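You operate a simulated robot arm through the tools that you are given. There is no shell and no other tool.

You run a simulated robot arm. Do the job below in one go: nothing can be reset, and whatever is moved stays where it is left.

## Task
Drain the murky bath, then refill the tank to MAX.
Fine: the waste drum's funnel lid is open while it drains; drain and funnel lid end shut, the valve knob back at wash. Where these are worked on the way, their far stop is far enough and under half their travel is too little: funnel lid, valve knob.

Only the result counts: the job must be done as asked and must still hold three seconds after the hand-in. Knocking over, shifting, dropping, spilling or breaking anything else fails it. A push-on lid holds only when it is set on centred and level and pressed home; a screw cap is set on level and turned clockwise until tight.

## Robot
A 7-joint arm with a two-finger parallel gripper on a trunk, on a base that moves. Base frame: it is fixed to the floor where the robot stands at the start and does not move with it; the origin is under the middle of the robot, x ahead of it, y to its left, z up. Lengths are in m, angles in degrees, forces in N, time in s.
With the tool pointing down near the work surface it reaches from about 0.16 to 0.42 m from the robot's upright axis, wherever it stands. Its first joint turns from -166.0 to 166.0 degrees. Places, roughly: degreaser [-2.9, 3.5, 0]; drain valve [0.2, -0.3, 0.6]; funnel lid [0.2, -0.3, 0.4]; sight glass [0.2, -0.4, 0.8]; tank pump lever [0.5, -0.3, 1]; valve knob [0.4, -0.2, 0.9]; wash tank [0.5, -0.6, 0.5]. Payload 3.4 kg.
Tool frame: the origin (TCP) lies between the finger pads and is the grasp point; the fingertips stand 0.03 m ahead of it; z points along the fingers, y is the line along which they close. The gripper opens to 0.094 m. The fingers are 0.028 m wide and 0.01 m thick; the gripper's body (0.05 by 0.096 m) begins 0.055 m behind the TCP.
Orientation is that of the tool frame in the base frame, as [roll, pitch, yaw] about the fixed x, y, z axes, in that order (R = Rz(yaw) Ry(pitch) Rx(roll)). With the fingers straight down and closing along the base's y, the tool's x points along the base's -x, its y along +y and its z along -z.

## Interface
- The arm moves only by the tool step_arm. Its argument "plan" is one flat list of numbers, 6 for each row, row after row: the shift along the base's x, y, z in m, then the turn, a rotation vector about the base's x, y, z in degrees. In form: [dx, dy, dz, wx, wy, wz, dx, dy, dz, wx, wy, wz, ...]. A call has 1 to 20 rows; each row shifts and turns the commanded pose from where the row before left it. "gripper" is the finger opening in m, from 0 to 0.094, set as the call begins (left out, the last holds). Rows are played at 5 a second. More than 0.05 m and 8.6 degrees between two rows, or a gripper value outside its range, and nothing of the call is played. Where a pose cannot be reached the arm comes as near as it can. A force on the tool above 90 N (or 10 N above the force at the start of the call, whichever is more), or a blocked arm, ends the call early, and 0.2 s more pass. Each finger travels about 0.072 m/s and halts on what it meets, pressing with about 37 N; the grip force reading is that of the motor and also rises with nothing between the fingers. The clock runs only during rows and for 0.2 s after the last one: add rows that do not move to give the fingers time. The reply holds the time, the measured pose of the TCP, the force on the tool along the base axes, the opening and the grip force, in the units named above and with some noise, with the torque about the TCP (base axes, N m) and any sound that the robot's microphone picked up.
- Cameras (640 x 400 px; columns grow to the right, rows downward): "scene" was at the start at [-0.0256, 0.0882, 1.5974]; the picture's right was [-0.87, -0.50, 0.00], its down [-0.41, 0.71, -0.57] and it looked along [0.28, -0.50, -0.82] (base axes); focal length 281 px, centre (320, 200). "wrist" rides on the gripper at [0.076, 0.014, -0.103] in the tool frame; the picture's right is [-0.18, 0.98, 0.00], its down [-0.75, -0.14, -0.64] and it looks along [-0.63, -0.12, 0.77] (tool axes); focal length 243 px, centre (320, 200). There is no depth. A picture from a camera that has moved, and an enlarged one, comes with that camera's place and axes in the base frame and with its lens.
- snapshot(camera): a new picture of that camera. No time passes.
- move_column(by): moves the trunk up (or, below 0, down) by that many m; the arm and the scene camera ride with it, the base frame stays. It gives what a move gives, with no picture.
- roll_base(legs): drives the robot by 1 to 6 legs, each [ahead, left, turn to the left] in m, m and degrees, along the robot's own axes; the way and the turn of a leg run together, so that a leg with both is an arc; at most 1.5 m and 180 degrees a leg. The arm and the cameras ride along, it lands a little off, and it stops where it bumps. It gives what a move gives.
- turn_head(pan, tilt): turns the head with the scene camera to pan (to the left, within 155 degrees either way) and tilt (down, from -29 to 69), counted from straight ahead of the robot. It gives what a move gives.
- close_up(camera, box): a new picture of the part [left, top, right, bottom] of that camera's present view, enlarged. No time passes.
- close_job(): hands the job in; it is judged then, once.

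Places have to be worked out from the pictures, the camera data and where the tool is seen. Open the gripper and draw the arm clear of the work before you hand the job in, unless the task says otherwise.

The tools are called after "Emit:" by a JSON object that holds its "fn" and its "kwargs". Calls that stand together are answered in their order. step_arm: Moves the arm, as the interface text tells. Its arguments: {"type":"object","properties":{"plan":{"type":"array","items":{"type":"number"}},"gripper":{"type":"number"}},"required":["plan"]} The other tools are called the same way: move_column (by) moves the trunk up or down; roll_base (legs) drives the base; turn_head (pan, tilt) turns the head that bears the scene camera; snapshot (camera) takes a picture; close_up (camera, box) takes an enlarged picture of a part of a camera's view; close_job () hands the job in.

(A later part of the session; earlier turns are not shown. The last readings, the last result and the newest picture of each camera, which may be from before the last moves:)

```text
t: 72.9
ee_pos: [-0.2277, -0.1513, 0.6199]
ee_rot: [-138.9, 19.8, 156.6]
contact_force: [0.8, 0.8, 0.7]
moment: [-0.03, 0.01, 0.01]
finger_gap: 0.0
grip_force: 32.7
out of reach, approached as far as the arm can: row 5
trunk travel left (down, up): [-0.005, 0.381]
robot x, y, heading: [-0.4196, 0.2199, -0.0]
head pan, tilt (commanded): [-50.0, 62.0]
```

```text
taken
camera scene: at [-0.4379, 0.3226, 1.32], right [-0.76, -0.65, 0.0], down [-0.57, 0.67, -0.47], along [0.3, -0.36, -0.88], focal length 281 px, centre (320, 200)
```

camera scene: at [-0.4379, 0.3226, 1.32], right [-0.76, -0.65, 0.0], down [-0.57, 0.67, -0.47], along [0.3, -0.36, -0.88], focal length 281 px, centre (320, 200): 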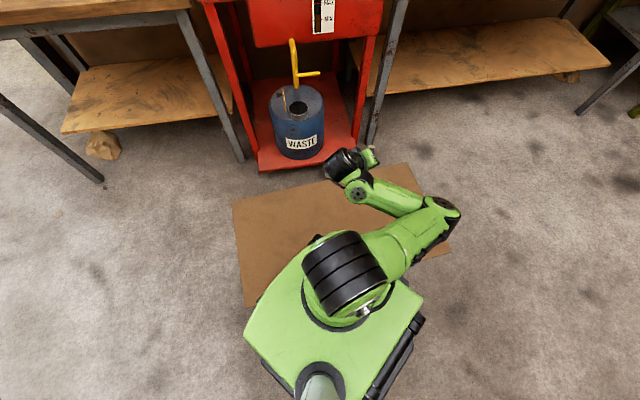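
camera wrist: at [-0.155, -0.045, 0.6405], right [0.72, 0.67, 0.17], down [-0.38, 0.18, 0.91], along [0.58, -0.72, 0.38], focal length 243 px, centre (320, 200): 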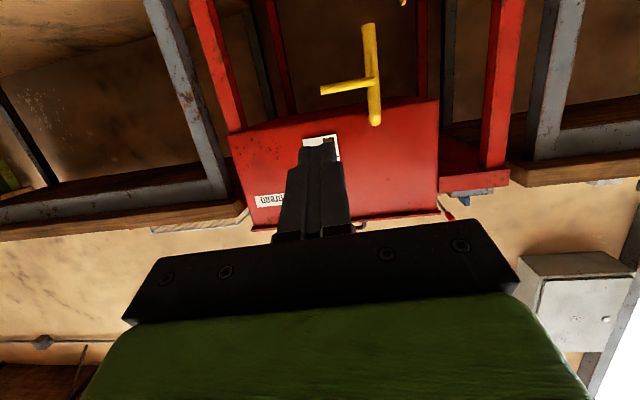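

It is mirrored now, with the elbow on the right. The hand's own roll joint may be the limit here, so I roll it back 40° and then continue tilting down.

Emit:
{"fn": "step_arm", "kwargs": {"plan": [0, 0, 0, -0.2, -5.64, -5.67, 0, 0, 0, -0.2, -5.64, -5.67, 0, 0, 0, -0.2, -5.64, -5.67, 0, 0, 0, -0.2, -5.64, -5.67, 0, 0, 0, -0.2, -5.64, -5.67]}}

Emit:
{"fn": "step_arm", "kwargs": {"plan": [0, 0.015, 0.02, 8, -0.28, 0, 0, 0.015, 0.02, 8, -0.28, 0, 0, 0.015, 0.02, 8, -0.28, 0, 0, 0.015, 0.02, 8, -0.28, 0]}}

Emit:
{"fn": "snapshot", "kwargs": {"camera": "scene"}}

```text
t: 74.1
ee_pos: [-0.2275, -0.1498, 0.6177]
ee_rot: [-160.7, 40.5, 116.5]
contact_force: [0.5, 0.6, -0.7]
moment: [0.0, 0.0, 0.03]
finger_gap: 0.0
grip_force: 32.4
trunk travel left (down, up): [-0.005, 0.381]
robot x, y, heading: [-0.4195, 0.2209, 0.1]
head pan, tilt (commanded): [-50.0, 62.0]
```

```text
t: 75.1
ee_pos: [-0.3157, -0.0455, 0.5576]
ee_rot: [-175.6, 16.5, 111.2]
contact_force: [0.0, 1.0, -0.5]
moment: [0.01, 0.0, 0.01]
finger_gap: 0.0
grip_force: 33.1
out of reach, approached as far as the arm can: row 1, 2, 3, 4
trunk travel left (down, up): [-0.005, 0.381]
robot x, y, heading: [-0.4183, 0.2252, 0.5]
head pan, tilt (commanded): [-50.0, 62.0]
```

```text
taken
camera scene: at [-0.4377, 0.3228, 1.3199], right [-0.76, -0.65, 0.0], down [-0.57, 0.67, -0.47], along [0.3, -0.36, -0.88], focal length 281 px, centre (320, 200)
```

scene: 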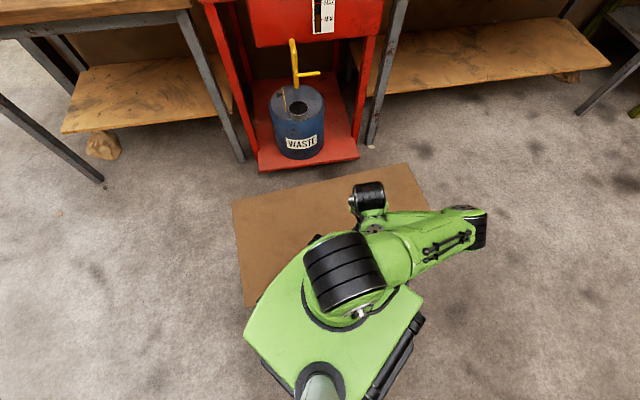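

The arm is folded with the elbow low on the right. I try extending outward and up without any turn.

Emit:
{"fn": "step_arm", "kwargs": {"plan": [0.02, -0.025, 0.03, 0, 0, 0, 0.02, -0.025, 0.03, 0, 0, 0, 0.02, -0.025, 0.03, 0, 0, 0, 0.02, -0.025, 0.03, 0, 0, 0]}}

Emit:
{"fn": "snapshot", "kwargs": {"camera": "scene"}}

```text
t: 76.1
ee_pos: [-0.3215, -0.0413, 0.5525]
ee_rot: [-175.5, 15.6, 111.3]
contact_force: [-0.9, -0.2, -1.0]
moment: [0.06, 0.0, 0.0]
finger_gap: 0.0
grip_force: 33.3
out of reach, approached as far as the arm can: row 1, 2, 3, 4
trunk travel left (down, up): [-0.005, 0.381]
robot x, y, heading: [-0.4186, 0.2192, 0.2]
head pan, tilt (commanded): [-50.0, 62.0]
```

```text
taken
camera scene: at [-0.4378, 0.3228, 1.32], right [-0.76, -0.65, 0.0], down [-0.57, 0.67, -0.47], along [0.3, -0.36, -0.88], focal length 281 px, centre (320, 200)
```

scene: 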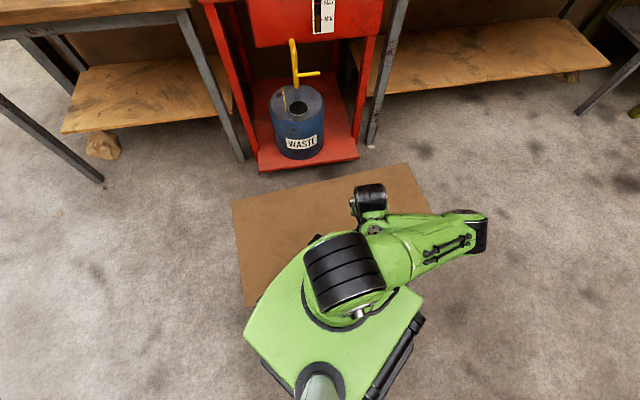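

Stuck again near vertical. Tilting the hand outward is what frees it, so I tilt up to horizontal while reaching out radially (free floor there), aiming for a long, stretched posture from which the wrist can be brought back sensibly.

Emit:
{"fn": "step_arm", "kwargs": {"plan": [0.0107, -0.028, 0.012, -7.47, -2.86, 0, 0.0107, -0.028, 0.012, -7.47, -2.86, 0, 0.0107, -0.028, 0.012, -7.47, -2.86, 0, 0.0107, -0.028, 0.012, -7.47, -2.86, 0, 0.0107, -0.028, 0.012, -7.47, -2.86, 0, 0.0107, -0.028, 0.012, -7.47, -2.86, 0, 0.0107, -0.028, 0.012, -7.47, -2.86, 0, 0.0107, -0.028, 0.012, -7.47, -2.86, 0]}}

Emit:
{"fn": "snapshot", "kwargs": {"camera": "scene"}}

```text
t: 77.9
ee_pos: [-0.2385, -0.2577, 0.6406]
ee_rot: [-173.9, 79.2, 112.8]
contact_force: [-0.4, 0.3, -1.0]
moment: [0.03, 0.01, 0.02]
finger_gap: 0.0
grip_force: 33.1
out of reach, approached as far as the arm can: row 6
trunk travel left (down, up): [-0.005, 0.381]
robot x, y, heading: [-0.42, 0.2203, 0.1]
head pan, tilt (commanded): [-50.0, 62.0]
```

```text
taken
camera scene: at [-0.4373, 0.3227, 1.3199], right [-0.76, -0.65, 0.0], down [-0.57, 0.67, -0.47], along [0.3, -0.36, -0.88], focal length 281 px, centre (320, 200)
```

scene: 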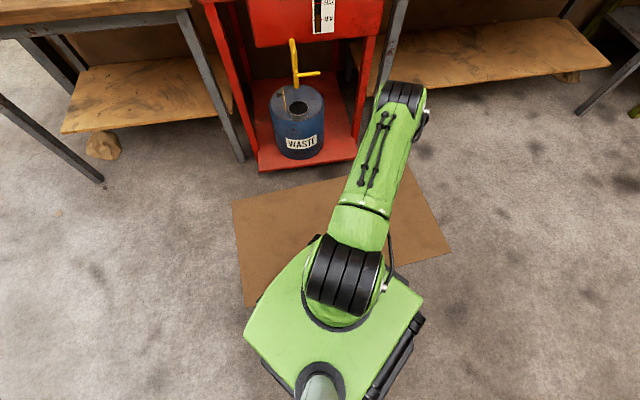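

Elbow up, hand level and horizontal, pointing away to the right of the tank. I extend outward in this direction.

Emit:
{"fn": "step_arm", "kwargs": {"plan": [0.013, -0.0325, -0.01, 0, 0, 0, 0.013, -0.0325, -0.01, 0, 0, 0, 0.013, -0.0325, -0.01, 0, 0, 0, 0.013, -0.0325, -0.01, 0, 0, 0, 0.013, -0.0325, -0.01, 0, 0, 0]}}

Emit:
{"fn": "snapshot", "kwargs": {"camera": "scene"}}

```text
t: 79.1
ee_pos: [-0.1731, -0.4186, 0.591]
ee_rot: [-174.6, 78.9, 111.9]
contact_force: [-0.3, -0.5, -1.0]
moment: [0.01, -0.01, -0.01]
finger_gap: 0.0001
grip_force: 33.0
trunk travel left (down, up): [-0.005, 0.381]
robot x, y, heading: [-0.4159, 0.2204, 0.3]
head pan, tilt (commanded): [-50.0, 62.0]
```

```text
taken
camera scene: at [-0.4377, 0.3226, 1.32], right [-0.76, -0.65, 0.0], down [-0.57, 0.67, -0.47], along [0.3, -0.36, -0.88], focal length 281 px, centre (320, 200)
```

scene: 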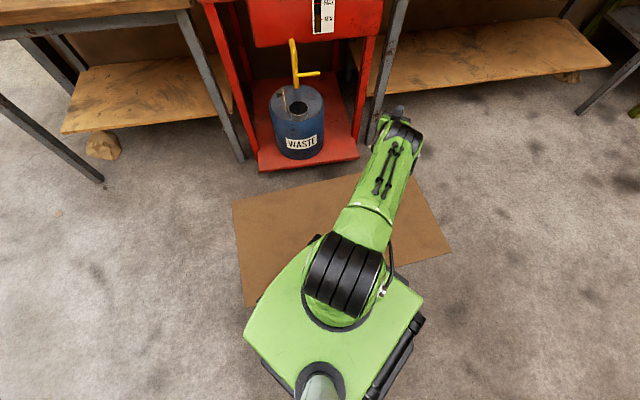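

Extended with the elbow in line. Now I tilt down 16° about the wrist and see whether the elbow stays in the plane.

Emit:
{"fn": "step_arm", "kwargs": {"plan": [-0.0029, 0.0069, -0.02, 7.36, 3.13, 0, -0.0047, 0.011, -0.02, 7.36, 3.13, 0]}}

Emit:
{"fn": "snapshot", "kwargs": {"camera": "scene"}}

```text
t: 79.7
ee_pos: [-0.1804, -0.3996, 0.5492]
ee_rot: [-173.9, 63.0, 112.7]
contact_force: [0.2, -0.5, 0.3]
moment: [0.03, -0.01, 0.02]
finger_gap: 0.0
grip_force: 32.7
trunk travel left (down, up): [-0.005, 0.381]
robot x, y, heading: [-0.4194, 0.2226, 0.2]
head pan, tilt (commanded): [-50.0, 62.0]
```

```text
taken
camera scene: at [-0.4377, 0.3227, 1.32], right [-0.76, -0.65, 0.0], down [-0.57, 0.67, -0.47], along [0.3, -0.36, -0.88], focal length 281 px, centre (320, 200)
```

scene: 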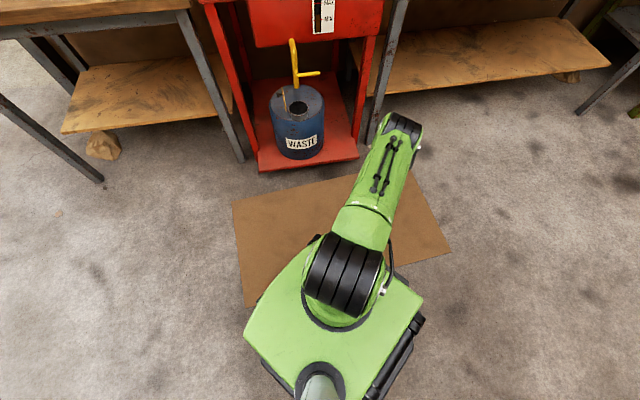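

The elbow stays in line now. I continue tilting down to vertical while drawing the hand in and up, first half.

Emit:
{"fn": "step_arm", "kwargs": {"plan": [-0.0109, 0.0258, 0.004, 7.36, 3.13, 0, -0.0121, 0.0285, 0.006, 7.36, 3.13, 0, -0.0133, 0.0313, 0.009, 7.36, 3.13, 0, -0.0141, 0.0331, 0.011, 7.36, 3.13, 0]}}

Emit:
{"fn": "snapshot", "kwargs": {"camera": "scene"}}

```text
t: 80.7
ee_pos: [-0.2325, -0.2807, 0.5817]
ee_rot: [-173.6, 31.2, 112.8]
contact_force: [0.0, 0.7, -0.4]
moment: [0.01, 0.03, 0.02]
finger_gap: 0.0001
grip_force: 33.2
trunk travel left (down, up): [-0.005, 0.381]
robot x, y, heading: [-0.4191, 0.218, 0.3]
head pan, tilt (commanded): [-50.0, 62.0]
```

```text
taken
camera scene: at [-0.4378, 0.3229, 1.3199], right [-0.76, -0.65, 0.0], down [-0.57, 0.67, -0.47], along [0.3, -0.36, -0.88], focal length 281 px, centre (320, 200)
```

scene: 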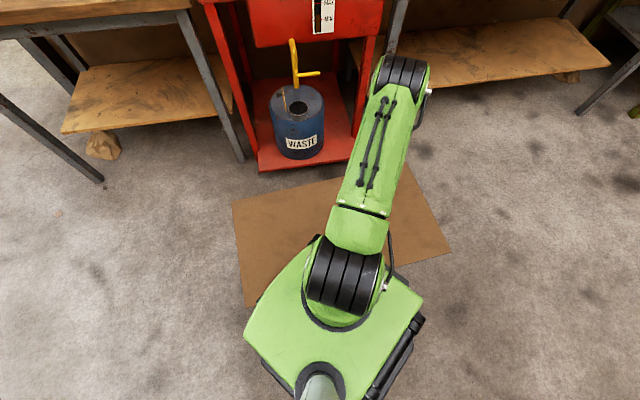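

The natural posture is restored (elbow up, hand 31° off vertical). I swing the arm back to face the tank, still at a distance.

Emit:
{"fn": "step_arm", "kwargs": {"plan": [0.0399, 0.0169, 0, 0, 0, 4.5, 0.0385, 0.02, 0, 0, 0, 4.5, 0.0366, 0.0232, 0, 0, 0, 4.5, 0.0347, 0.0261, 0, 0, 0, 4.5, 0.0324, 0.0287, 0, 0, 0, 4.5, 0.03, 0.0314, 0, 0, 0, 4.5]}}

Emit:
{"fn": "snapshot", "kwargs": {"camera": "scene"}}

Emit:
{"fn": "snapshot", "kwargs": {"camera": "wrist"}}

```text
t: 82.1
ee_pos: [-0.02, -0.134, 0.58]
ee_rot: [-173.7, 31.1, 139.9]
contact_force: [0.2, -0.5, 0.8]
moment: [0.01, 0.02, -0.01]
finger_gap: 0.0002
grip_force: 32.8
trunk travel left (down, up): [-0.005, 0.381]
robot x, y, heading: [-0.4175, 0.2193, 0.2]
head pan, tilt (commanded): [-50.0, 62.0]
```

```text
taken
camera scene: at [-0.4376, 0.3229, 1.3199], right [-0.76, -0.65, 0.0], down [-0.57, 0.67, -0.47], along [0.3, -0.36, -0.88], focal length 281 px, centre (320, 200)
```

scene: 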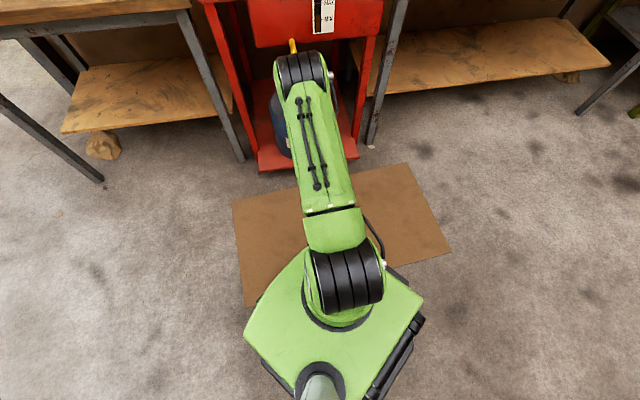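

```text
taken
camera wrist: at [-0.0916, -0.0392, 0.626], right [0.79, 0.61, 0.0], down [0.19, -0.25, 0.95], along [0.58, -0.75, -0.31], focal length 243 px, centre (320, 200)
```

wrist: 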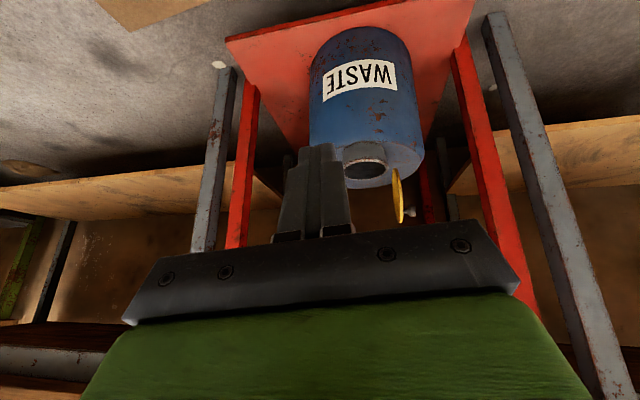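

The arm is in its natural posture facing the tank and the lid is still open. I drive 0.1 m closer and bring the closed fingers, 30° below horizontal, up in front of and above the handle.

Emit:
{"fn": "roll_base", "kwargs": {"legs": [[0.0766, -0.0643, 0]]}}

Emit:
{"fn": "step_arm", "kwargs": {"plan": [0.00825, -0.02129, 0.03, -3.24, -6.74, 0, 0.00825, -0.02129, 0.03, -3.24, -6.74, 0, 0.00825, -0.02129, 0.03, -3.24, -6.74, 0, 0.00825, -0.02129, 0.03, -3.24, -6.74, 0]}}

Emit:
{"fn": "snapshot", "kwargs": {"camera": "wrist"}}

Emit:
{"fn": "snapshot", "kwargs": {"camera": "scene"}}

```text
t: 83.2
ee_pos: [0.0577, -0.1991, 0.5793]
ee_rot: [-173.7, 31.2, 139.9]
contact_force: [0.1, 0.2, 0.2]
moment: [0.0, -0.03, 0.01]
finger_gap: 0.0
grip_force: 32.6
trunk travel left (down, up): [-0.005, 0.381]
robot x, y, heading: [-0.3386, 0.1579, 0.4]
head pan, tilt (commanded): [-50.0, 62.0]
```

```text
t: 84.2
ee_pos: [0.0907, -0.2856, 0.7003]
ee_rot: [172.0, 59.6, 129.3]
contact_force: [-0.7, 0.5, 0.1]
moment: [0.02, -0.01, 0.02]
finger_gap: 0.0
grip_force: 33.9
trunk travel left (down, up): [-0.005, 0.381]
robot x, y, heading: [-0.3416, 0.1559, -0.1]
head pan, tilt (commanded): [-50.0, 62.0]
```

```text
taken
camera wrist: at [0.0113, -0.1852, 0.6867], right [0.74, 0.64, 0.23], down [-0.27, -0.03, 0.96], along [0.62, -0.77, 0.15], focal length 243 px, centre (320, 200)
```

wrist: 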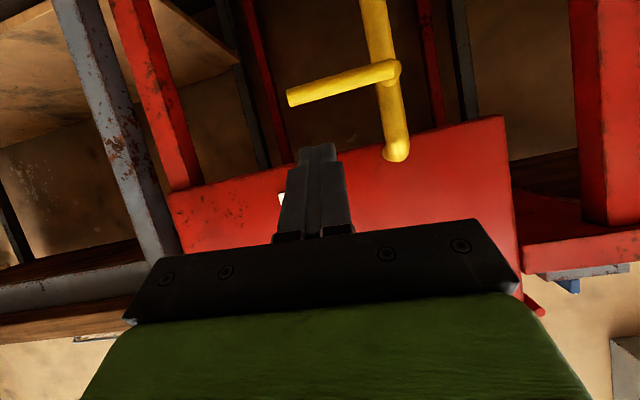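

```text
taken
camera scene: at [-0.3607, 0.2583, 1.32], right [-0.76, -0.65, 0.0], down [-0.57, 0.67, -0.47], along [0.3, -0.36, -0.88], focal length 281 px, centre (320, 200)
```

scene: 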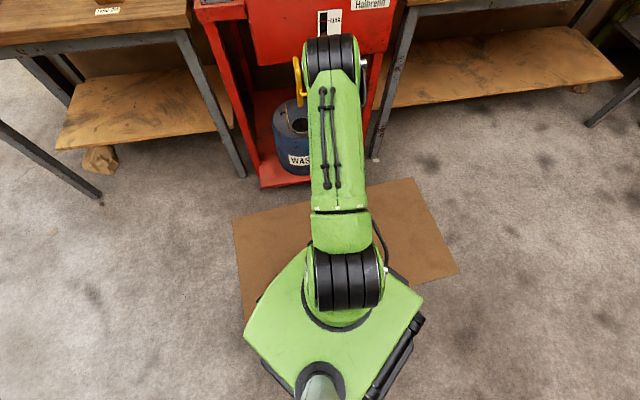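

The wrist view gives the handle at z ≈ 0.635, from the pivot at s ≈ 0.098 to the end at s ≈ 0.178. I bring the peg just above the handle at s ≈ 0.153.

Emit:
{"fn": "step_arm", "kwargs": {"plan": [0.0265, -0.01735, -0.005, 0, 0, 0, 0.0265, -0.01735, -0.01, 0, 0, 0]}}

Emit:
{"fn": "close_up", "kwargs": {"camera": "wrist", "box": [200, 20, 440, 240]}}

Emit:
{"fn": "close_up", "kwargs": {"camera": "scene", "box": [250, 0, 410, 190]}}

```text
t: 84.8
ee_pos: [0.1451, -0.3177, 0.6847]
ee_rot: [172.1, 59.5, 129.5]
contact_force: [0.2, -0.4, 0.0]
moment: [0.01, -0.02, 0.01]
finger_gap: 0.0003
grip_force: 33.1
trunk travel left (down, up): [-0.005, 0.381]
robot x, y, heading: [-0.344, 0.1572, 0.4]
head pan, tilt (commanded): [-50.0, 62.0]
```

```text
1.82 times, centred on (320, 130) of wrist
camera zoom: at [0.0645, -0.2193, 0.6711], right [0.74, 0.64, 0.23], down [-0.27, -0.03, 0.96], along [0.62, -0.77, 0.15], focal length 441 px, centre (320, 327)
```

zoom: 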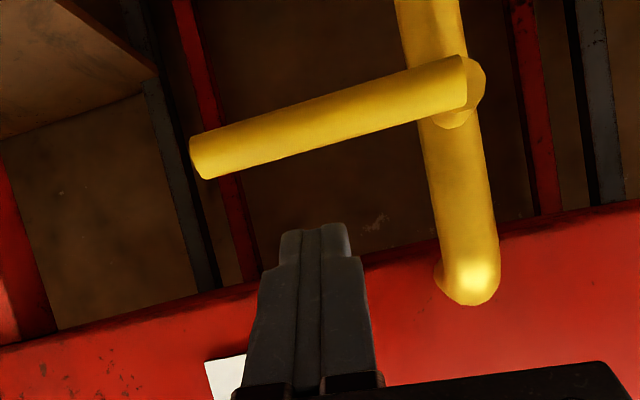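

```text
2.11 times, centred on (330, 95) of scene
camera zoom: at [-0.3603, 0.2582, 1.32], right [-0.76, -0.65, 0.0], down [-0.57, 0.67, -0.47], along [0.3, -0.36, -0.88], focal length 592 px, centre (299, 421)
```

zoom: 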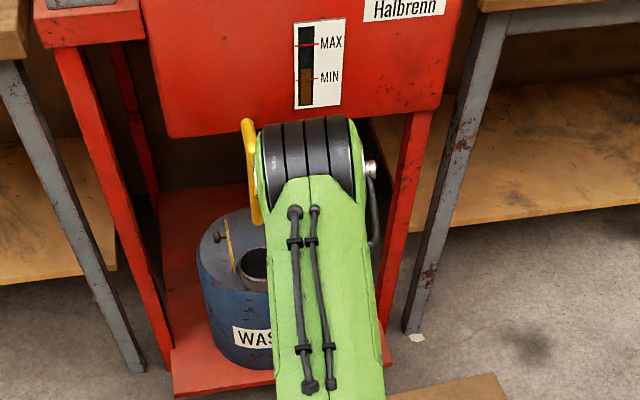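

The peg is right above the handle with about 0.024 m to spare (picture is upside down). I press down gently to see whether the handle turns that way.

Emit:
{"fn": "step_arm", "kwargs": {"plan": [-0.0019, -0.0022, -0.0216, 0, 0, 0, -0.0015, -0.0018, -0.0077, 0, 0, 0, -0.0015, -0.0017, -0.0077, 0, 0, 0]}}

Emit:
{"fn": "close_up", "kwargs": {"camera": "wrist", "box": [200, 20, 440, 240]}}

```text
t: 85.7
ee_pos: [0.1394, -0.3238, 0.6473]
ee_rot: [172.2, 59.5, 129.5]
contact_force: [-0.3, -0.5, 0.5]
moment: [0.0, -0.02, -0.01]
finger_gap: 0.0002
grip_force: 32.8
trunk travel left (down, up): [-0.005, 0.381]
robot x, y, heading: [-0.3435, 0.1593, 0.1]
head pan, tilt (commanded): [-50.0, 62.0]
```

```text
1.82 times, centred on (320, 130) of wrist
camera zoom: at [0.0585, -0.2254, 0.6342], right [0.74, 0.64, 0.23], down [-0.27, -0.03, 0.96], along [0.62, -0.77, 0.15], focal length 441 px, centre (320, 327)
```

zoom: 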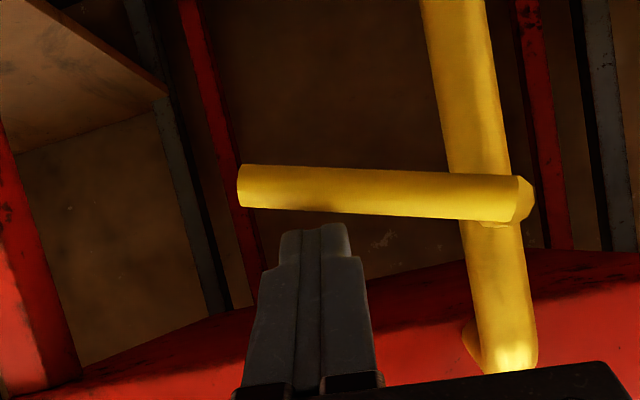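

The handle turns downward easily. I follow its arc with the peg to the vertical (open) position.

Emit:
{"fn": "step_arm", "kwargs": {"plan": [-0.0006, -0.0008, -0.0151, 0, 0, 0, 0.0023, 0.0028, -0.0158, 0, 0, 0, 0.0057, 0.0068, -0.0149, 0, 0, 0, 0.0088, 0.0105, -0.012, 0, 0, 0, 0.0112, 0.0133, -0.0073, 0, 0, 0, 0.0032, 0.0038, -0.002, 0, 0, 0]}}

Emit:
{"fn": "snapshot", "kwargs": {"camera": "wrist"}}

Emit:
{"fn": "close_up", "kwargs": {"camera": "scene", "box": [250, 0, 410, 190]}}

```text
t: 87.0
ee_pos: [0.1683, -0.2901, 0.582]
ee_rot: [172.4, 59.6, 129.6]
contact_force: [-5.8, -4.8, 3.6]
moment: [-0.15, 0.05, -0.16]
finger_gap: 0.0001
grip_force: 32.6
trunk travel left (down, up): [-0.005, 0.381]
robot x, y, heading: [-0.3426, 0.1593, -0.1]
head pan, tilt (commanded): [-50.0, 62.0]
```

```text
taken
camera wrist: at [0.0883, -0.1906, 0.5682], right [0.74, 0.63, 0.22], down [-0.27, -0.03, 0.96], along [0.62, -0.77, 0.15], focal length 243 px, centre (320, 200)
```

wrist: 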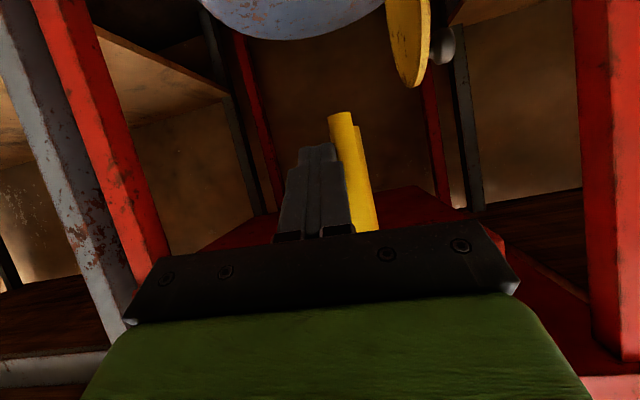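

```text
2.11 times, centred on (330, 95) of scene
camera zoom: at [-0.3615, 0.2583, 1.32], right [-0.76, -0.65, 0.0], down [-0.57, 0.67, -0.47], along [0.3, -0.36, -0.88], focal length 592 px, centre (299, 421)
```

zoom: 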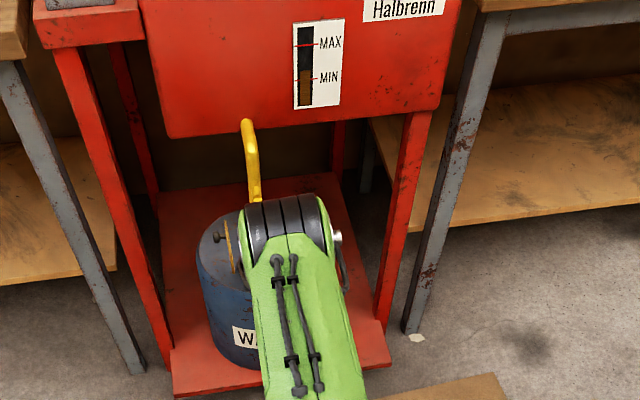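

The handle looks vertical with about 7 N against the peg. I push a little further to be sure it is at its stop, then check the sight glass.

Emit:
{"fn": "step_arm", "kwargs": {"plan": [0.0032, 0.0038, 0, 0, 0, 0, 0.0019, 0.0023, 0, 0, 0, 0]}}

Emit:
{"fn": "close_up", "kwargs": {"camera": "wrist", "box": [260, 60, 480, 240]}}

Emit:
{"fn": "close_up", "kwargs": {"camera": "scene", "box": [300, 0, 360, 60]}}

```text
t: 87.7
ee_pos: [0.1692, -0.2883, 0.5818]
ee_rot: [173.0, 59.8, 129.7]
contact_force: [-17.1, -22.8, 5.1]
moment: [-0.6, 0.36, -0.57]
finger_gap: 0.0
grip_force: 32.9
trunk travel left (down, up): [-0.005, 0.381]
robot x, y, heading: [-0.3397, 0.1565, 0.0]
head pan, tilt (commanded): [-50.0, 62.0]
```

```text
2.22 times, centred on (370, 150) of wrist
camera zoom: at [0.09, -0.1886, 0.5678], right [0.74, 0.63, 0.22], down [-0.27, -0.02, 0.96], along [0.61, -0.78, 0.15], focal length 539 px, centre (209, 311)
```

zoom: 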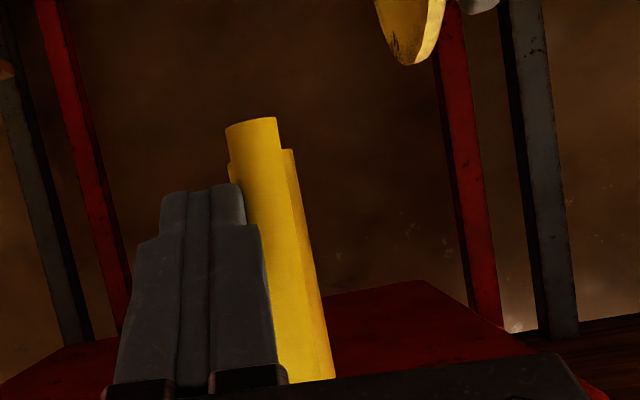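

```text
6.67 times, centred on (330, 30) of scene
camera zoom: at [-0.3627, 0.2567, 1.3201], right [-0.76, -0.64, 0.0], down [-0.57, 0.68, -0.47], along [0.3, -0.36, -0.88], focal length 1873 px, centre (253, 1333)
```

zoom: 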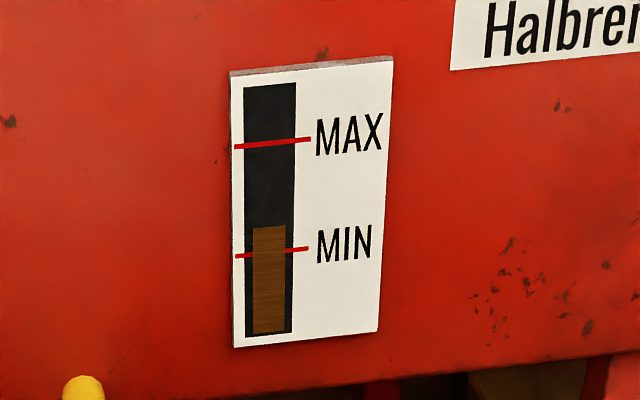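

The stop is reached, and the sight glass has dropped slightly (0.485 → 0.43 of the glass), so it is draining. I ease the peg off and wait.

Emit:
{"fn": "step_arm", "kwargs": {"plan": [-0.0064, -0.0077, 0, 0, 0, 0, -0.0064, -0.0077, 0, 0, 0, 0, 0, 0, 0, 0, 0, 0, 0, 0, 0, 0, 0, 0, 0, 0, 0, 0, 0, 0, 0, 0, 0, 0, 0, 0, 0, 0, 0, 0, 0, 0, 0, 0, 0, 0, 0, 0, 0, 0, 0, 0, 0, 0, 0, 0, 0, 0, 0, 0, 0, 0, 0, 0, 0, 0, 0, 0, 0, 0, 0, 0, 0, 0, 0, 0, 0, 0]}}

Emit:
{"fn": "close_up", "kwargs": {"camera": "scene", "box": [300, 0, 360, 60]}}

Emit:
{"fn": "close_up", "kwargs": {"camera": "wrist", "box": [200, 0, 480, 240]}}

```text
t: 90.5
ee_pos: [0.1616, -0.2972, 0.5803]
ee_rot: [172.1, 59.5, 129.5]
contact_force: [-0.7, 0.0, -0.4]
moment: [-0.03, -0.02, -0.01]
finger_gap: 0.0
grip_force: 33.2
trunk travel left (down, up): [-0.005, 0.381]
robot x, y, heading: [-0.3417, 0.1557, 0.0]
head pan, tilt (commanded): [-50.0, 62.0]
```

```text
6.67 times, centred on (330, 30) of scene
camera zoom: at [-0.3606, 0.2584, 1.32], right [-0.76, -0.65, 0.0], down [-0.57, 0.67, -0.47], along [0.3, -0.36, -0.88], focal length 1873 px, centre (253, 1333)
```

zoom: 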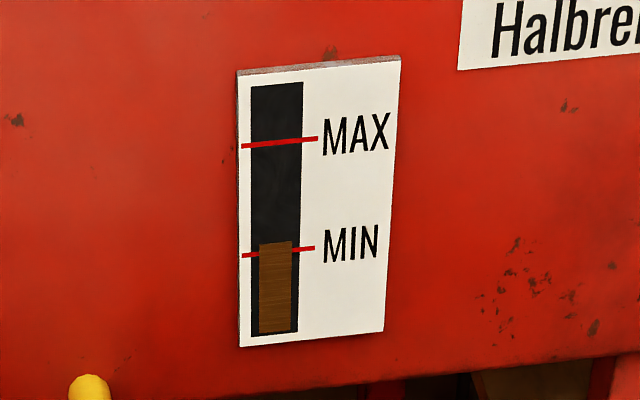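

```text
1.67 times, centred on (340, 120) of wrist
camera zoom: at [0.0815, -0.1986, 0.5672], right [0.74, 0.64, 0.23], down [-0.27, -0.03, 0.96], along [0.62, -0.77, 0.15], focal length 404 px, centre (287, 333)
```

zoom: 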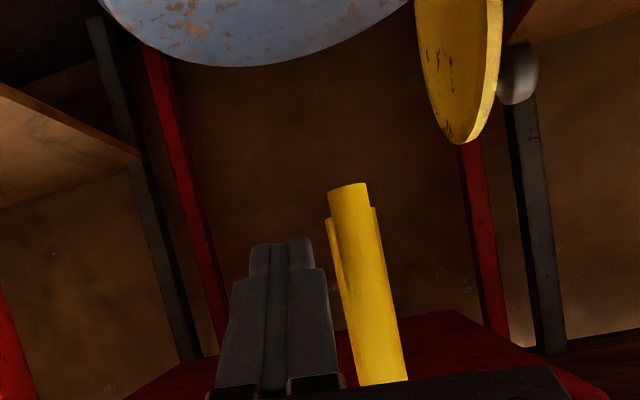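

The level is falling about 2 % per second (now 0.37). I wait while it drains.

Emit:
{"fn": "step_arm", "kwargs": {"plan": [0, 0, 0, 0, 0, 0, 0, 0, 0, 0, 0, 0, 0, 0, 0, 0, 0, 0, 0, 0, 0, 0, 0, 0, 0, 0, 0, 0, 0, 0, 0, 0, 0, 0, 0, 0, 0, 0, 0, 0, 0, 0, 0, 0, 0, 0, 0, 0, 0, 0, 0, 0, 0, 0, 0, 0, 0, 0, 0, 0, 0, 0, 0, 0, 0, 0, 0, 0, 0, 0, 0, 0, 0, 0, 0, 0, 0, 0, 0, 0, 0, 0, 0, 0, 0, 0, 0, 0, 0, 0, 0, 0, 0, 0, 0, 0, 0, 0, 0, 0, 0, 0, 0, 0, 0, 0, 0, 0, 0, 0, 0, 0, 0, 0, 0, 0, 0, 0, 0, 0]}}

Emit:
{"fn": "step_arm", "kwargs": {"plan": [0, 0, 0, 0, 0, 0, 0, 0, 0, 0, 0, 0, 0, 0, 0, 0, 0, 0, 0, 0, 0, 0, 0, 0, 0, 0, 0, 0, 0, 0, 0, 0, 0, 0, 0, 0, 0, 0, 0, 0, 0, 0, 0, 0, 0, 0, 0, 0, 0, 0, 0, 0, 0, 0, 0, 0, 0, 0, 0, 0, 0, 0, 0, 0, 0, 0, 0, 0, 0, 0, 0, 0, 0, 0, 0, 0, 0, 0, 0, 0, 0, 0, 0, 0, 0, 0, 0, 0, 0, 0, 0, 0, 0, 0, 0, 0, 0, 0, 0, 0, 0, 0, 0, 0, 0, 0, 0, 0, 0, 0, 0, 0, 0, 0, 0, 0, 0, 0, 0, 0]}}

Emit:
{"fn": "close_up", "kwargs": {"camera": "scene", "box": [300, 0, 360, 60]}}

Emit:
{"fn": "step_arm", "kwargs": {"plan": [0, 0, 0, 0, 0, 0, 0, 0, 0, 0, 0, 0, 0, 0, 0, 0, 0, 0, 0, 0, 0, 0, 0, 0, 0, 0, 0, 0, 0, 0, 0, 0, 0, 0, 0, 0, 0, 0, 0, 0, 0, 0, 0, 0, 0, 0, 0, 0, 0, 0, 0, 0, 0, 0, 0, 0, 0, 0, 0, 0, 0, 0, 0, 0, 0, 0, 0, 0, 0, 0, 0, 0, 0, 0, 0, 0, 0, 0, 0, 0, 0, 0, 0, 0, 0, 0, 0, 0, 0, 0, 0, 0, 0, 0, 0, 0, 0, 0, 0, 0, 0, 0, 0, 0, 0, 0, 0, 0, 0, 0, 0, 0, 0, 0, 0, 0, 0, 0, 0, 0]}}

Emit:
{"fn": "step_arm", "kwargs": {"plan": [0, 0, 0, 0, 0, 0, 0, 0, 0, 0, 0, 0, 0, 0, 0, 0, 0, 0, 0, 0, 0, 0, 0, 0, 0, 0, 0, 0, 0, 0, 0, 0, 0, 0, 0, 0, 0, 0, 0, 0, 0, 0, 0, 0, 0, 0, 0, 0, 0, 0, 0, 0, 0, 0, 0, 0, 0, 0, 0, 0, 0, 0, 0, 0, 0, 0, 0, 0, 0, 0, 0, 0, 0, 0, 0, 0, 0, 0, 0, 0, 0, 0, 0, 0, 0, 0, 0, 0, 0, 0, 0, 0, 0, 0, 0, 0, 0, 0, 0, 0, 0, 0, 0, 0, 0, 0, 0, 0, 0, 0, 0, 0, 0, 0, 0, 0, 0, 0, 0, 0]}}

Emit:
{"fn": "close_up", "kwargs": {"camera": "scene", "box": [300, 0, 360, 60]}}

```text
t: 94.7
ee_pos: [0.1622, -0.2975, 0.5801]
ee_rot: [172.2, 59.5, 129.6]
contact_force: [0.0, -0.3, 0.4]
moment: [0.0, -0.02, 0.01]
finger_gap: 0.0
grip_force: 33.4
trunk travel left (down, up): [-0.005, 0.381]
robot x, y, heading: [-0.3387, 0.1557, -0.1]
head pan, tilt (commanded): [-50.0, 62.0]
```

```text
t: 98.8
ee_pos: [0.1628, -0.2971, 0.5822]
ee_rot: [172.1, 59.6, 129.5]
contact_force: [-0.6, 1.0, 0.2]
moment: [0.0, 0.03, 0.01]
finger_gap: 0.0
grip_force: 33.1
trunk travel left (down, up): [-0.005, 0.381]
robot x, y, heading: [-0.3426, 0.1543, 0.1]
head pan, tilt (commanded): [-50.0, 62.0]
```

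```text
6.67 times, centred on (330, 30) of scene
camera zoom: at [-0.3606, 0.2584, 1.32], right [-0.76, -0.65, 0.0], down [-0.57, 0.67, -0.47], along [0.3, -0.36, -0.88], focal length 1873 px, centre (253, 1333)
```

zoom: 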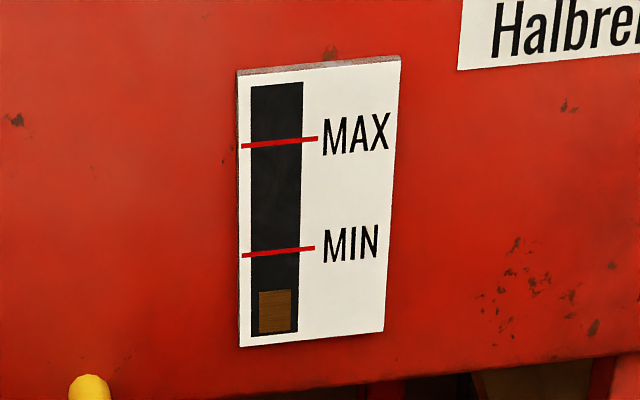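

```text
t: 103.0
ee_pos: [0.1619, -0.2985, 0.5809]
ee_rot: [172.0, 59.5, 129.5]
contact_force: [-0.4, 0.0, 0.6]
moment: [0.03, 0.0, -0.01]
finger_gap: 0.0001
grip_force: 33.5
trunk travel left (down, up): [-0.005, 0.381]
robot x, y, heading: [-0.3399, 0.155, 0.0]
head pan, tilt (commanded): [-50.0, 62.0]
```

```text
t: 107.2
ee_pos: [0.1626, -0.2971, 0.5798]
ee_rot: [172.1, 59.5, 129.5]
contact_force: [0.2, 0.1, -1.3]
moment: [0.03, -0.01, 0.01]
finger_gap: 0.0
grip_force: 33.2
trunk travel left (down, up): [-0.005, 0.381]
robot x, y, heading: [-0.3375, 0.1582, 0.1]
head pan, tilt (commanded): [-50.0, 62.0]
```

```text
6.67 times, centred on (330, 30) of scene
camera zoom: at [-0.3606, 0.2584, 1.32], right [-0.76, -0.65, 0.0], down [-0.57, 0.67, -0.47], along [0.3, -0.36, -0.88], focal length 1873 px, centre (253, 1333)
```

zoom: 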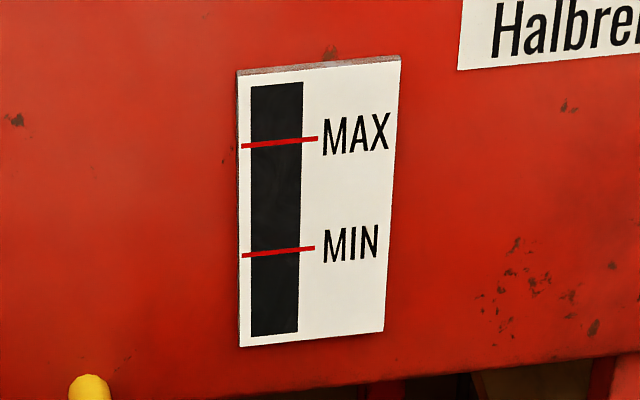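

The sight glass is empty. I give it a few more seconds and then bring the peg around to the left side of the handle (retract, shift left, advance).

Emit:
{"fn": "step_arm", "kwargs": {"plan": [0, 0, 0, 0, 0, 0, 0, 0, 0, 0, 0, 0, 0, 0, 0, 0, 0, 0, 0, 0, 0, 0, 0, 0, 0, 0, 0, 0, 0, 0, 0, 0, 0, 0, 0, 0, 0, 0, 0, 0, 0, 0, 0, 0, 0, 0, 0, 0, 0, 0, 0, 0, 0, 0, 0, 0, 0, 0, 0, 0, 0, 0, 0, 0, 0, 0, 0, 0, 0, 0, 0, 0, 0, 0, 0, 0, 0, 0, -0.0345, 0.0289, 0, 0, 0, 0, 0.0172, 0.0205, 0.005, 0, 0, 0, 0.0172, 0.0205, 0.005, 0, 0, 0]}}

Emit:
{"fn": "snapshot", "kwargs": {"camera": "wrist"}}

Emit:
{"fn": "snapshot", "kwargs": {"camera": "scene"}}

```text
t: 110.7
ee_pos: [0.1614, -0.2267, 0.5914]
ee_rot: [172.2, 59.5, 129.5]
contact_force: [0.1, 0.4, 0.3]
moment: [-0.01, 0.01, -0.01]
finger_gap: 0.0002
grip_force: 33.3
trunk travel left (down, up): [-0.005, 0.381]
robot x, y, heading: [-0.3424, 0.1581, 0.1]
head pan, tilt (commanded): [-50.0, 62.0]
```

```text
taken
camera wrist: at [0.0806, -0.1283, 0.578], right [0.74, 0.64, 0.23], down [-0.27, -0.03, 0.96], along [0.62, -0.77, 0.15], focal length 243 px, centre (320, 200)
```

wrist: 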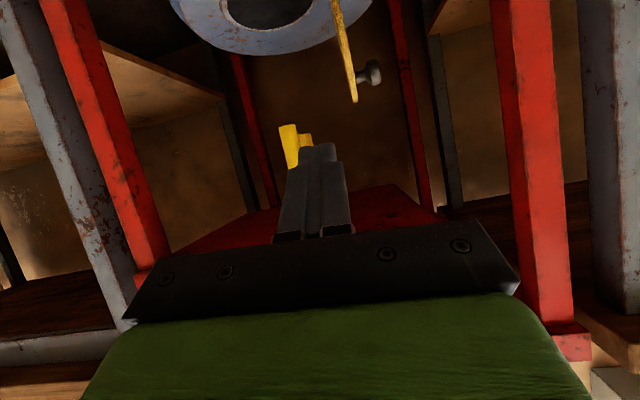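

```text
taken
camera scene: at [-0.3604, 0.2586, 1.3199], right [-0.76, -0.65, 0.0], down [-0.57, 0.67, -0.47], along [0.3, -0.36, -0.88], focal length 281 px, centre (320, 200)
```

scene: 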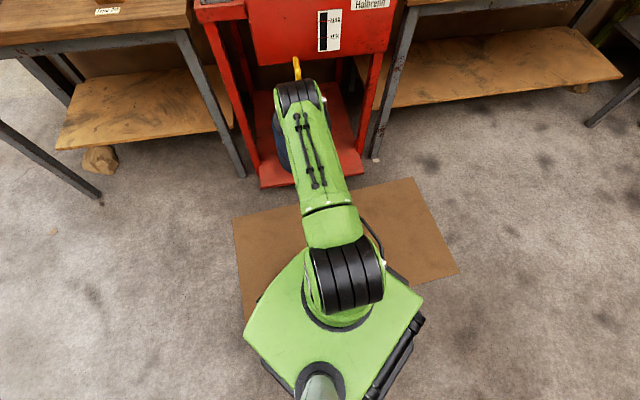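

The peg is now left of the handle. I advance it beside the handle and check.

Emit:
{"fn": "step_arm", "kwargs": {"plan": [0.0175, -0.0146, 0, 0, 0, 0, 0.0175, -0.0146, 0, 0, 0, 0]}}

Emit:
{"fn": "close_up", "kwargs": {"camera": "wrist", "box": [200, 20, 440, 240]}}

```text
t: 111.2
ee_pos: [0.1964, -0.2572, 0.5891]
ee_rot: [172.1, 59.5, 129.6]
contact_force: [0.2, 0.8, -1.0]
moment: [0.01, 0.0, 0.02]
finger_gap: 0.0
grip_force: 33.1
trunk travel left (down, up): [-0.005, 0.381]
robot x, y, heading: [-0.3398, 0.156, 0.1]
head pan, tilt (commanded): [-50.0, 62.0]
```

```text
1.82 times, centred on (320, 130) of wrist
camera zoom: at [0.1161, -0.1578, 0.5771], right [0.74, 0.64, 0.23], down [-0.27, -0.03, 0.96], along [0.62, -0.77, 0.15], focal length 441 px, centre (320, 327)
```

zoom: 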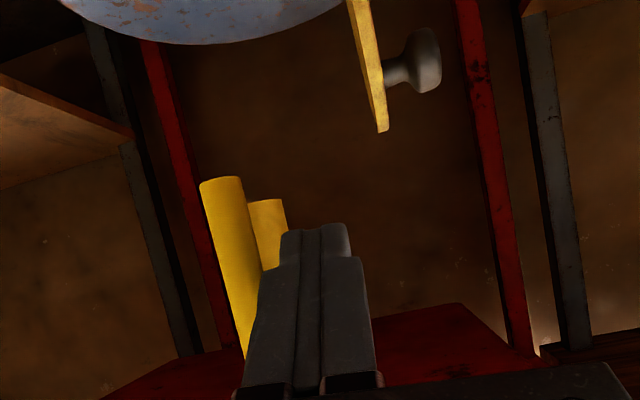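

The peg is beside the handle on its left. I push it right and up along the arc back to the crosswise (shut) position.

Emit:
{"fn": "step_arm", "kwargs": {"plan": [-0.0126, -0.015, -0.0033, 0, 0, 0, -0.0072, -0.0086, -0.0017, 0, 0, 0, -0.008, -0.0095, 0.0016, 0, 0, 0, -0.0082, -0.0098, 0.0056, 0, 0, 0, -0.0073, -0.0087, 0.0099, 0, 0, 0, -0.0051, -0.0061, 0.0137, 0, 0, 0]}}

Emit:
{"fn": "close_up", "kwargs": {"camera": "wrist", "box": [200, 20, 440, 240]}}

Emit:
{"fn": "close_up", "kwargs": {"camera": "scene", "box": [250, 0, 410, 190]}}

```text
t: 112.7
ee_pos: [0.148, -0.315, 0.617]
ee_rot: [172.3, 59.6, 129.5]
contact_force: [-0.3, -0.1, -0.2]
moment: [0.02, 0.0, 0.01]
finger_gap: 0.0001
grip_force: 33.2
trunk travel left (down, up): [-0.005, 0.381]
robot x, y, heading: [-0.3413, 0.157, 0.0]
head pan, tilt (commanded): [-50.0, 62.0]
```

```text
1.82 times, centred on (320, 130) of wrist
camera zoom: at [0.0675, -0.2156, 0.6031], right [0.74, 0.64, 0.23], down [-0.27, -0.03, 0.96], along [0.62, -0.77, 0.15], focal length 441 px, centre (320, 327)
```

zoom: 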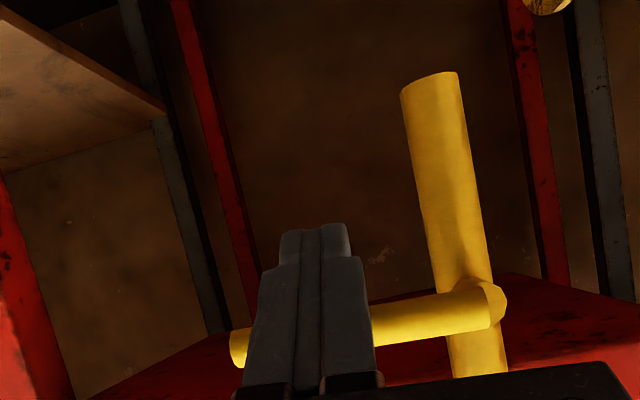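

```text
2.11 times, centred on (330, 95) of scene
camera zoom: at [-0.3606, 0.2584, 1.32], right [-0.76, -0.65, 0.0], down [-0.57, 0.67, -0.47], along [0.3, -0.36, -0.88], focal length 592 px, centre (299, 421)
```

zoom: 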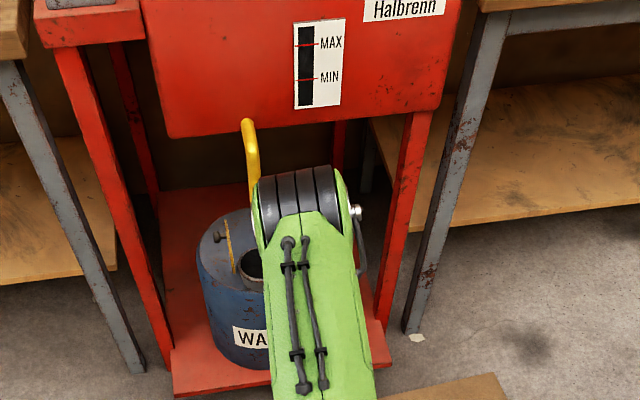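

The handle is nearly crosswise, with no force on the peg yet. I push up further in small steps until the stop is felt.

Emit:
{"fn": "step_arm", "kwargs": {"plan": [-0.0006, -0.0008, 0.004, 0, 0, 0, 0, 0, 0.003, 0, 0, 0]}}

Emit:
{"fn": "step_arm", "kwargs": {"plan": [0, 0, 0.003, 0, 0, 0, 0, 0, 0.002, 0, 0, 0]}}

Emit:
{"fn": "close_up", "kwargs": {"camera": "wrist", "box": [200, 20, 440, 240]}}

```text
t: 113.2
ee_pos: [0.1478, -0.3144, 0.6189]
ee_rot: [172.2, 59.0, 129.6]
contact_force: [-0.5, 0.4, -15.8]
moment: [0.15, 0.3, -0.07]
finger_gap: 0.0002
grip_force: 33.1
trunk travel left (down, up): [-0.005, 0.381]
robot x, y, heading: [-0.3414, 0.16, 0.4]
head pan, tilt (commanded): [-50.0, 62.0]
```

```text
t: 113.8
ee_pos: [0.147, -0.3148, 0.6197]
ee_rot: [172.4, 58.5, 129.7]
contact_force: [1.6, -0.3, -36.0]
moment: [0.3, 0.6, -0.1]
finger_gap: 0.0
grip_force: 33.1
trunk travel left (down, up): [-0.005, 0.381]
robot x, y, heading: [-0.3387, 0.1596, -0.1]
head pan, tilt (commanded): [-50.0, 62.0]
```

```text
1.82 times, centred on (320, 130) of wrist
camera zoom: at [0.0664, -0.2152, 0.6088], right [0.74, 0.63, 0.23], down [-0.26, -0.04, 0.97], along [0.62, -0.77, 0.13], focal length 441 px, centre (320, 327)
```

zoom: 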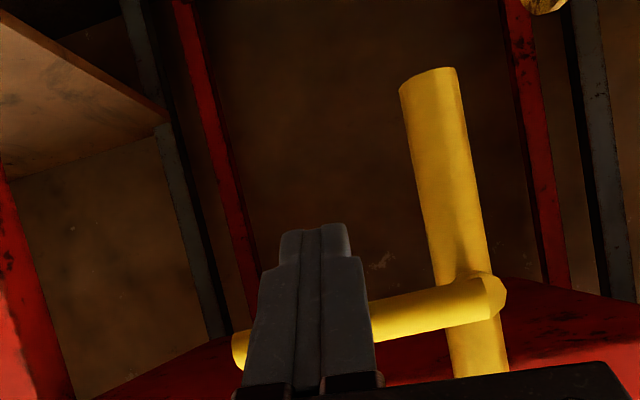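

The drain handle is hard against its shut stop (36 N). I lower the peg, retract, and swing it left and down in front of the open lid.

Emit:
{"fn": "step_arm", "kwargs": {"plan": [0, 0, -0.018, 0, 0, 0, -0.0268, 0.0225, 0, 0, 0, 0, -0.0268, 0.0225, 0, 0, 0, 0, 0.0217, 0.0258, -0.0257, 0, 0, 0, 0.0217, 0.0258, -0.0257, 0, 0, 0, 0.0217, 0.0258, -0.0257, 0, 0, 0, 0.0217, 0.0258, -0.0257, 0, 0, 0]}}

Emit:
{"fn": "snapshot", "kwargs": {"camera": "wrist"}}

Emit:
{"fn": "snapshot", "kwargs": {"camera": "scene"}}

```text
t: 115.5
ee_pos: [0.183, -0.1667, 0.5075]
ee_rot: [172.1, 59.5, 129.5]
contact_force: [0.1, 0.6, -0.3]
moment: [0.01, 0.01, 0.05]
finger_gap: 0.0
grip_force: 33.4
trunk travel left (down, up): [-0.005, 0.381]
robot x, y, heading: [-0.3439, 0.1553, 0.5]
head pan, tilt (commanded): [-50.0, 62.0]
```

```text
taken
camera wrist: at [0.1021, -0.0674, 0.4946], right [0.74, 0.64, 0.23], down [-0.27, -0.03, 0.96], along [0.62, -0.77, 0.15], focal length 243 px, centre (320, 200)
```

wrist: 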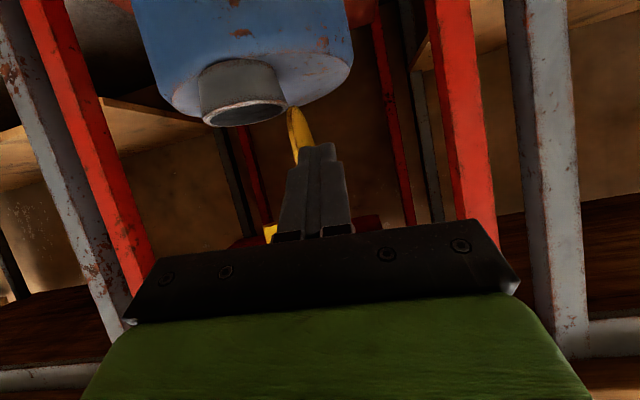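

```text
taken
camera scene: at [-0.3604, 0.2585, 1.3199], right [-0.76, -0.65, 0.0], down [-0.57, 0.67, -0.47], along [0.3, -0.36, -0.88], focal length 281 px, centre (320, 200)
```

scene: 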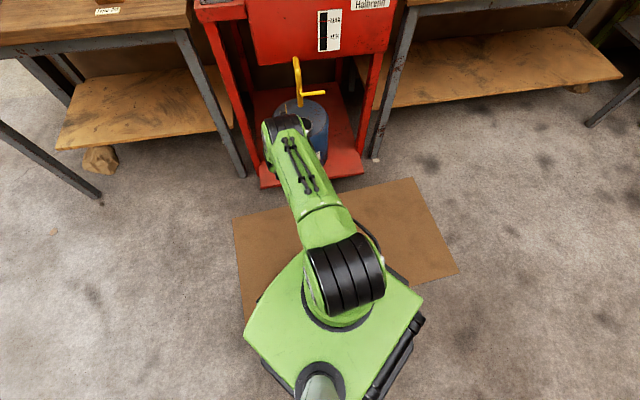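

The scene shows the handle crosswise and the peg to the left of the lid. I advance the peg alongside the lid's front part.

Emit:
{"fn": "step_arm", "kwargs": {"plan": [0.02375, -0.0199, -0.001, 0, 0, 0, 0.02375, -0.0199, -0.002, 0, 0, 0, 0.02375, -0.0199, -0.002, 0, 0, 0]}}

Emit:
{"fn": "close_up", "kwargs": {"camera": "wrist", "box": [160, 0, 460, 240]}}

Emit:
{"fn": "close_up", "kwargs": {"camera": "scene", "box": [240, 40, 380, 190]}}

```text
t: 116.2
ee_pos: [0.2482, -0.2261, 0.5077]
ee_rot: [172.3, 59.4, 129.8]
contact_force: [0.2, 0.4, 0.1]
moment: [0.03, 0.01, 0.0]
finger_gap: 0.0
grip_force: 33.1
out of reach, approached as far as the arm can: row 3
trunk travel left (down, up): [-0.005, 0.381]
robot x, y, heading: [-0.3399, 0.1557, 0.4]
head pan, tilt (commanded): [-50.0, 62.0]
```

```text
1.67 times, centred on (310, 120) of wrist
camera zoom: at [0.1673, -0.127, 0.4945], right [0.74, 0.64, 0.23], down [-0.27, -0.03, 0.96], along [0.62, -0.77, 0.15], focal length 404 px, centre (337, 333)
```

zoom: 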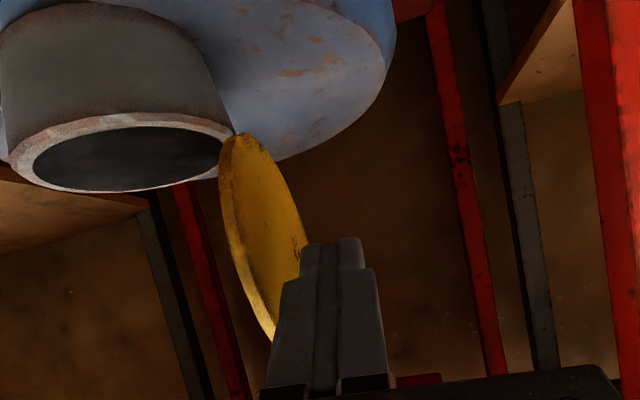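

```text
2.67 times, centred on (310, 115) of scene
camera zoom: at [-0.3608, 0.2585, 1.3199], right [-0.76, -0.65, 0.0], down [-0.57, 0.67, -0.47], along [0.3, -0.36, -0.88], focal length 749 px, centre (347, 427)
```

zoom: 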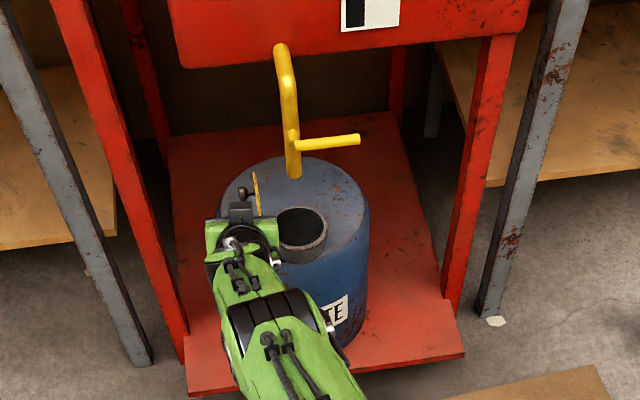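

The peg is alongside the lid's outer face. I push the lid to the right and follow it down its arc.

Emit:
{"fn": "step_arm", "kwargs": {"plan": [-0.0122, -0.0145, -0.0043, 0, 0, 0, -0.0087, -0.0104, 0.002, 0, 0, 0, -0.0095, -0.0113, -0.0011, 0, 0, 0, -0.0098, -0.0117, -0.0051, 0, 0, 0, -0.0093, -0.011, -0.0099, 0, 0, 0]}}

Emit:
{"fn": "close_up", "kwargs": {"camera": "wrist", "box": [160, 0, 460, 240]}}

Emit:
{"fn": "close_up", "kwargs": {"camera": "scene", "box": [240, 40, 380, 190]}}

```text
t: 117.5
ee_pos: [0.1982, -0.2861, 0.4898]
ee_rot: [172.1, 59.6, 129.6]
contact_force: [1.1, 0.4, -0.1]
moment: [0.01, 0.01, 0.01]
finger_gap: 0.0001
grip_force: 33.2
trunk travel left (down, up): [-0.005, 0.381]
robot x, y, heading: [-0.3369, 0.1569, 0.1]
head pan, tilt (commanded): [-50.0, 62.0]
```

```text
1.67 times, centred on (310, 120) of wrist
camera zoom: at [0.117, -0.1867, 0.4767], right [0.74, 0.64, 0.23], down [-0.27, -0.03, 0.96], along [0.62, -0.77, 0.15], focal length 404 px, centre (337, 333)
```

zoom: 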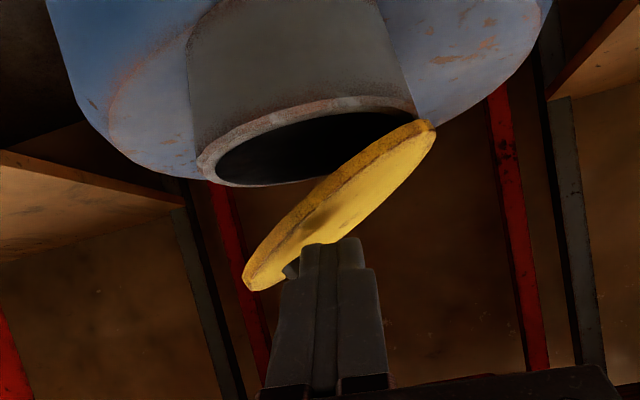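

```text
2.67 times, centred on (310, 115) of scene
camera zoom: at [-0.3606, 0.2584, 1.3199], right [-0.76, -0.65, 0.0], down [-0.57, 0.67, -0.47], along [0.3, -0.36, -0.88], focal length 749 px, centre (347, 427)
```

zoom: 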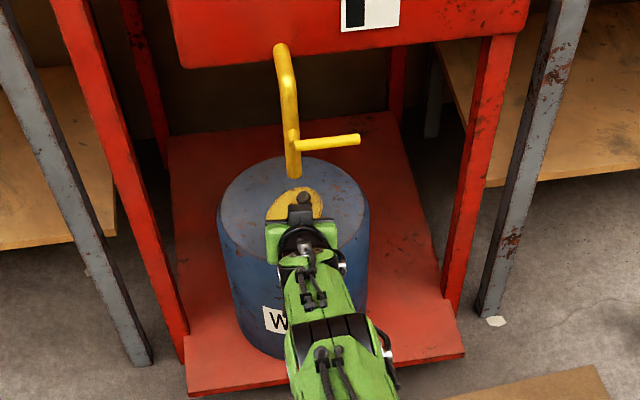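

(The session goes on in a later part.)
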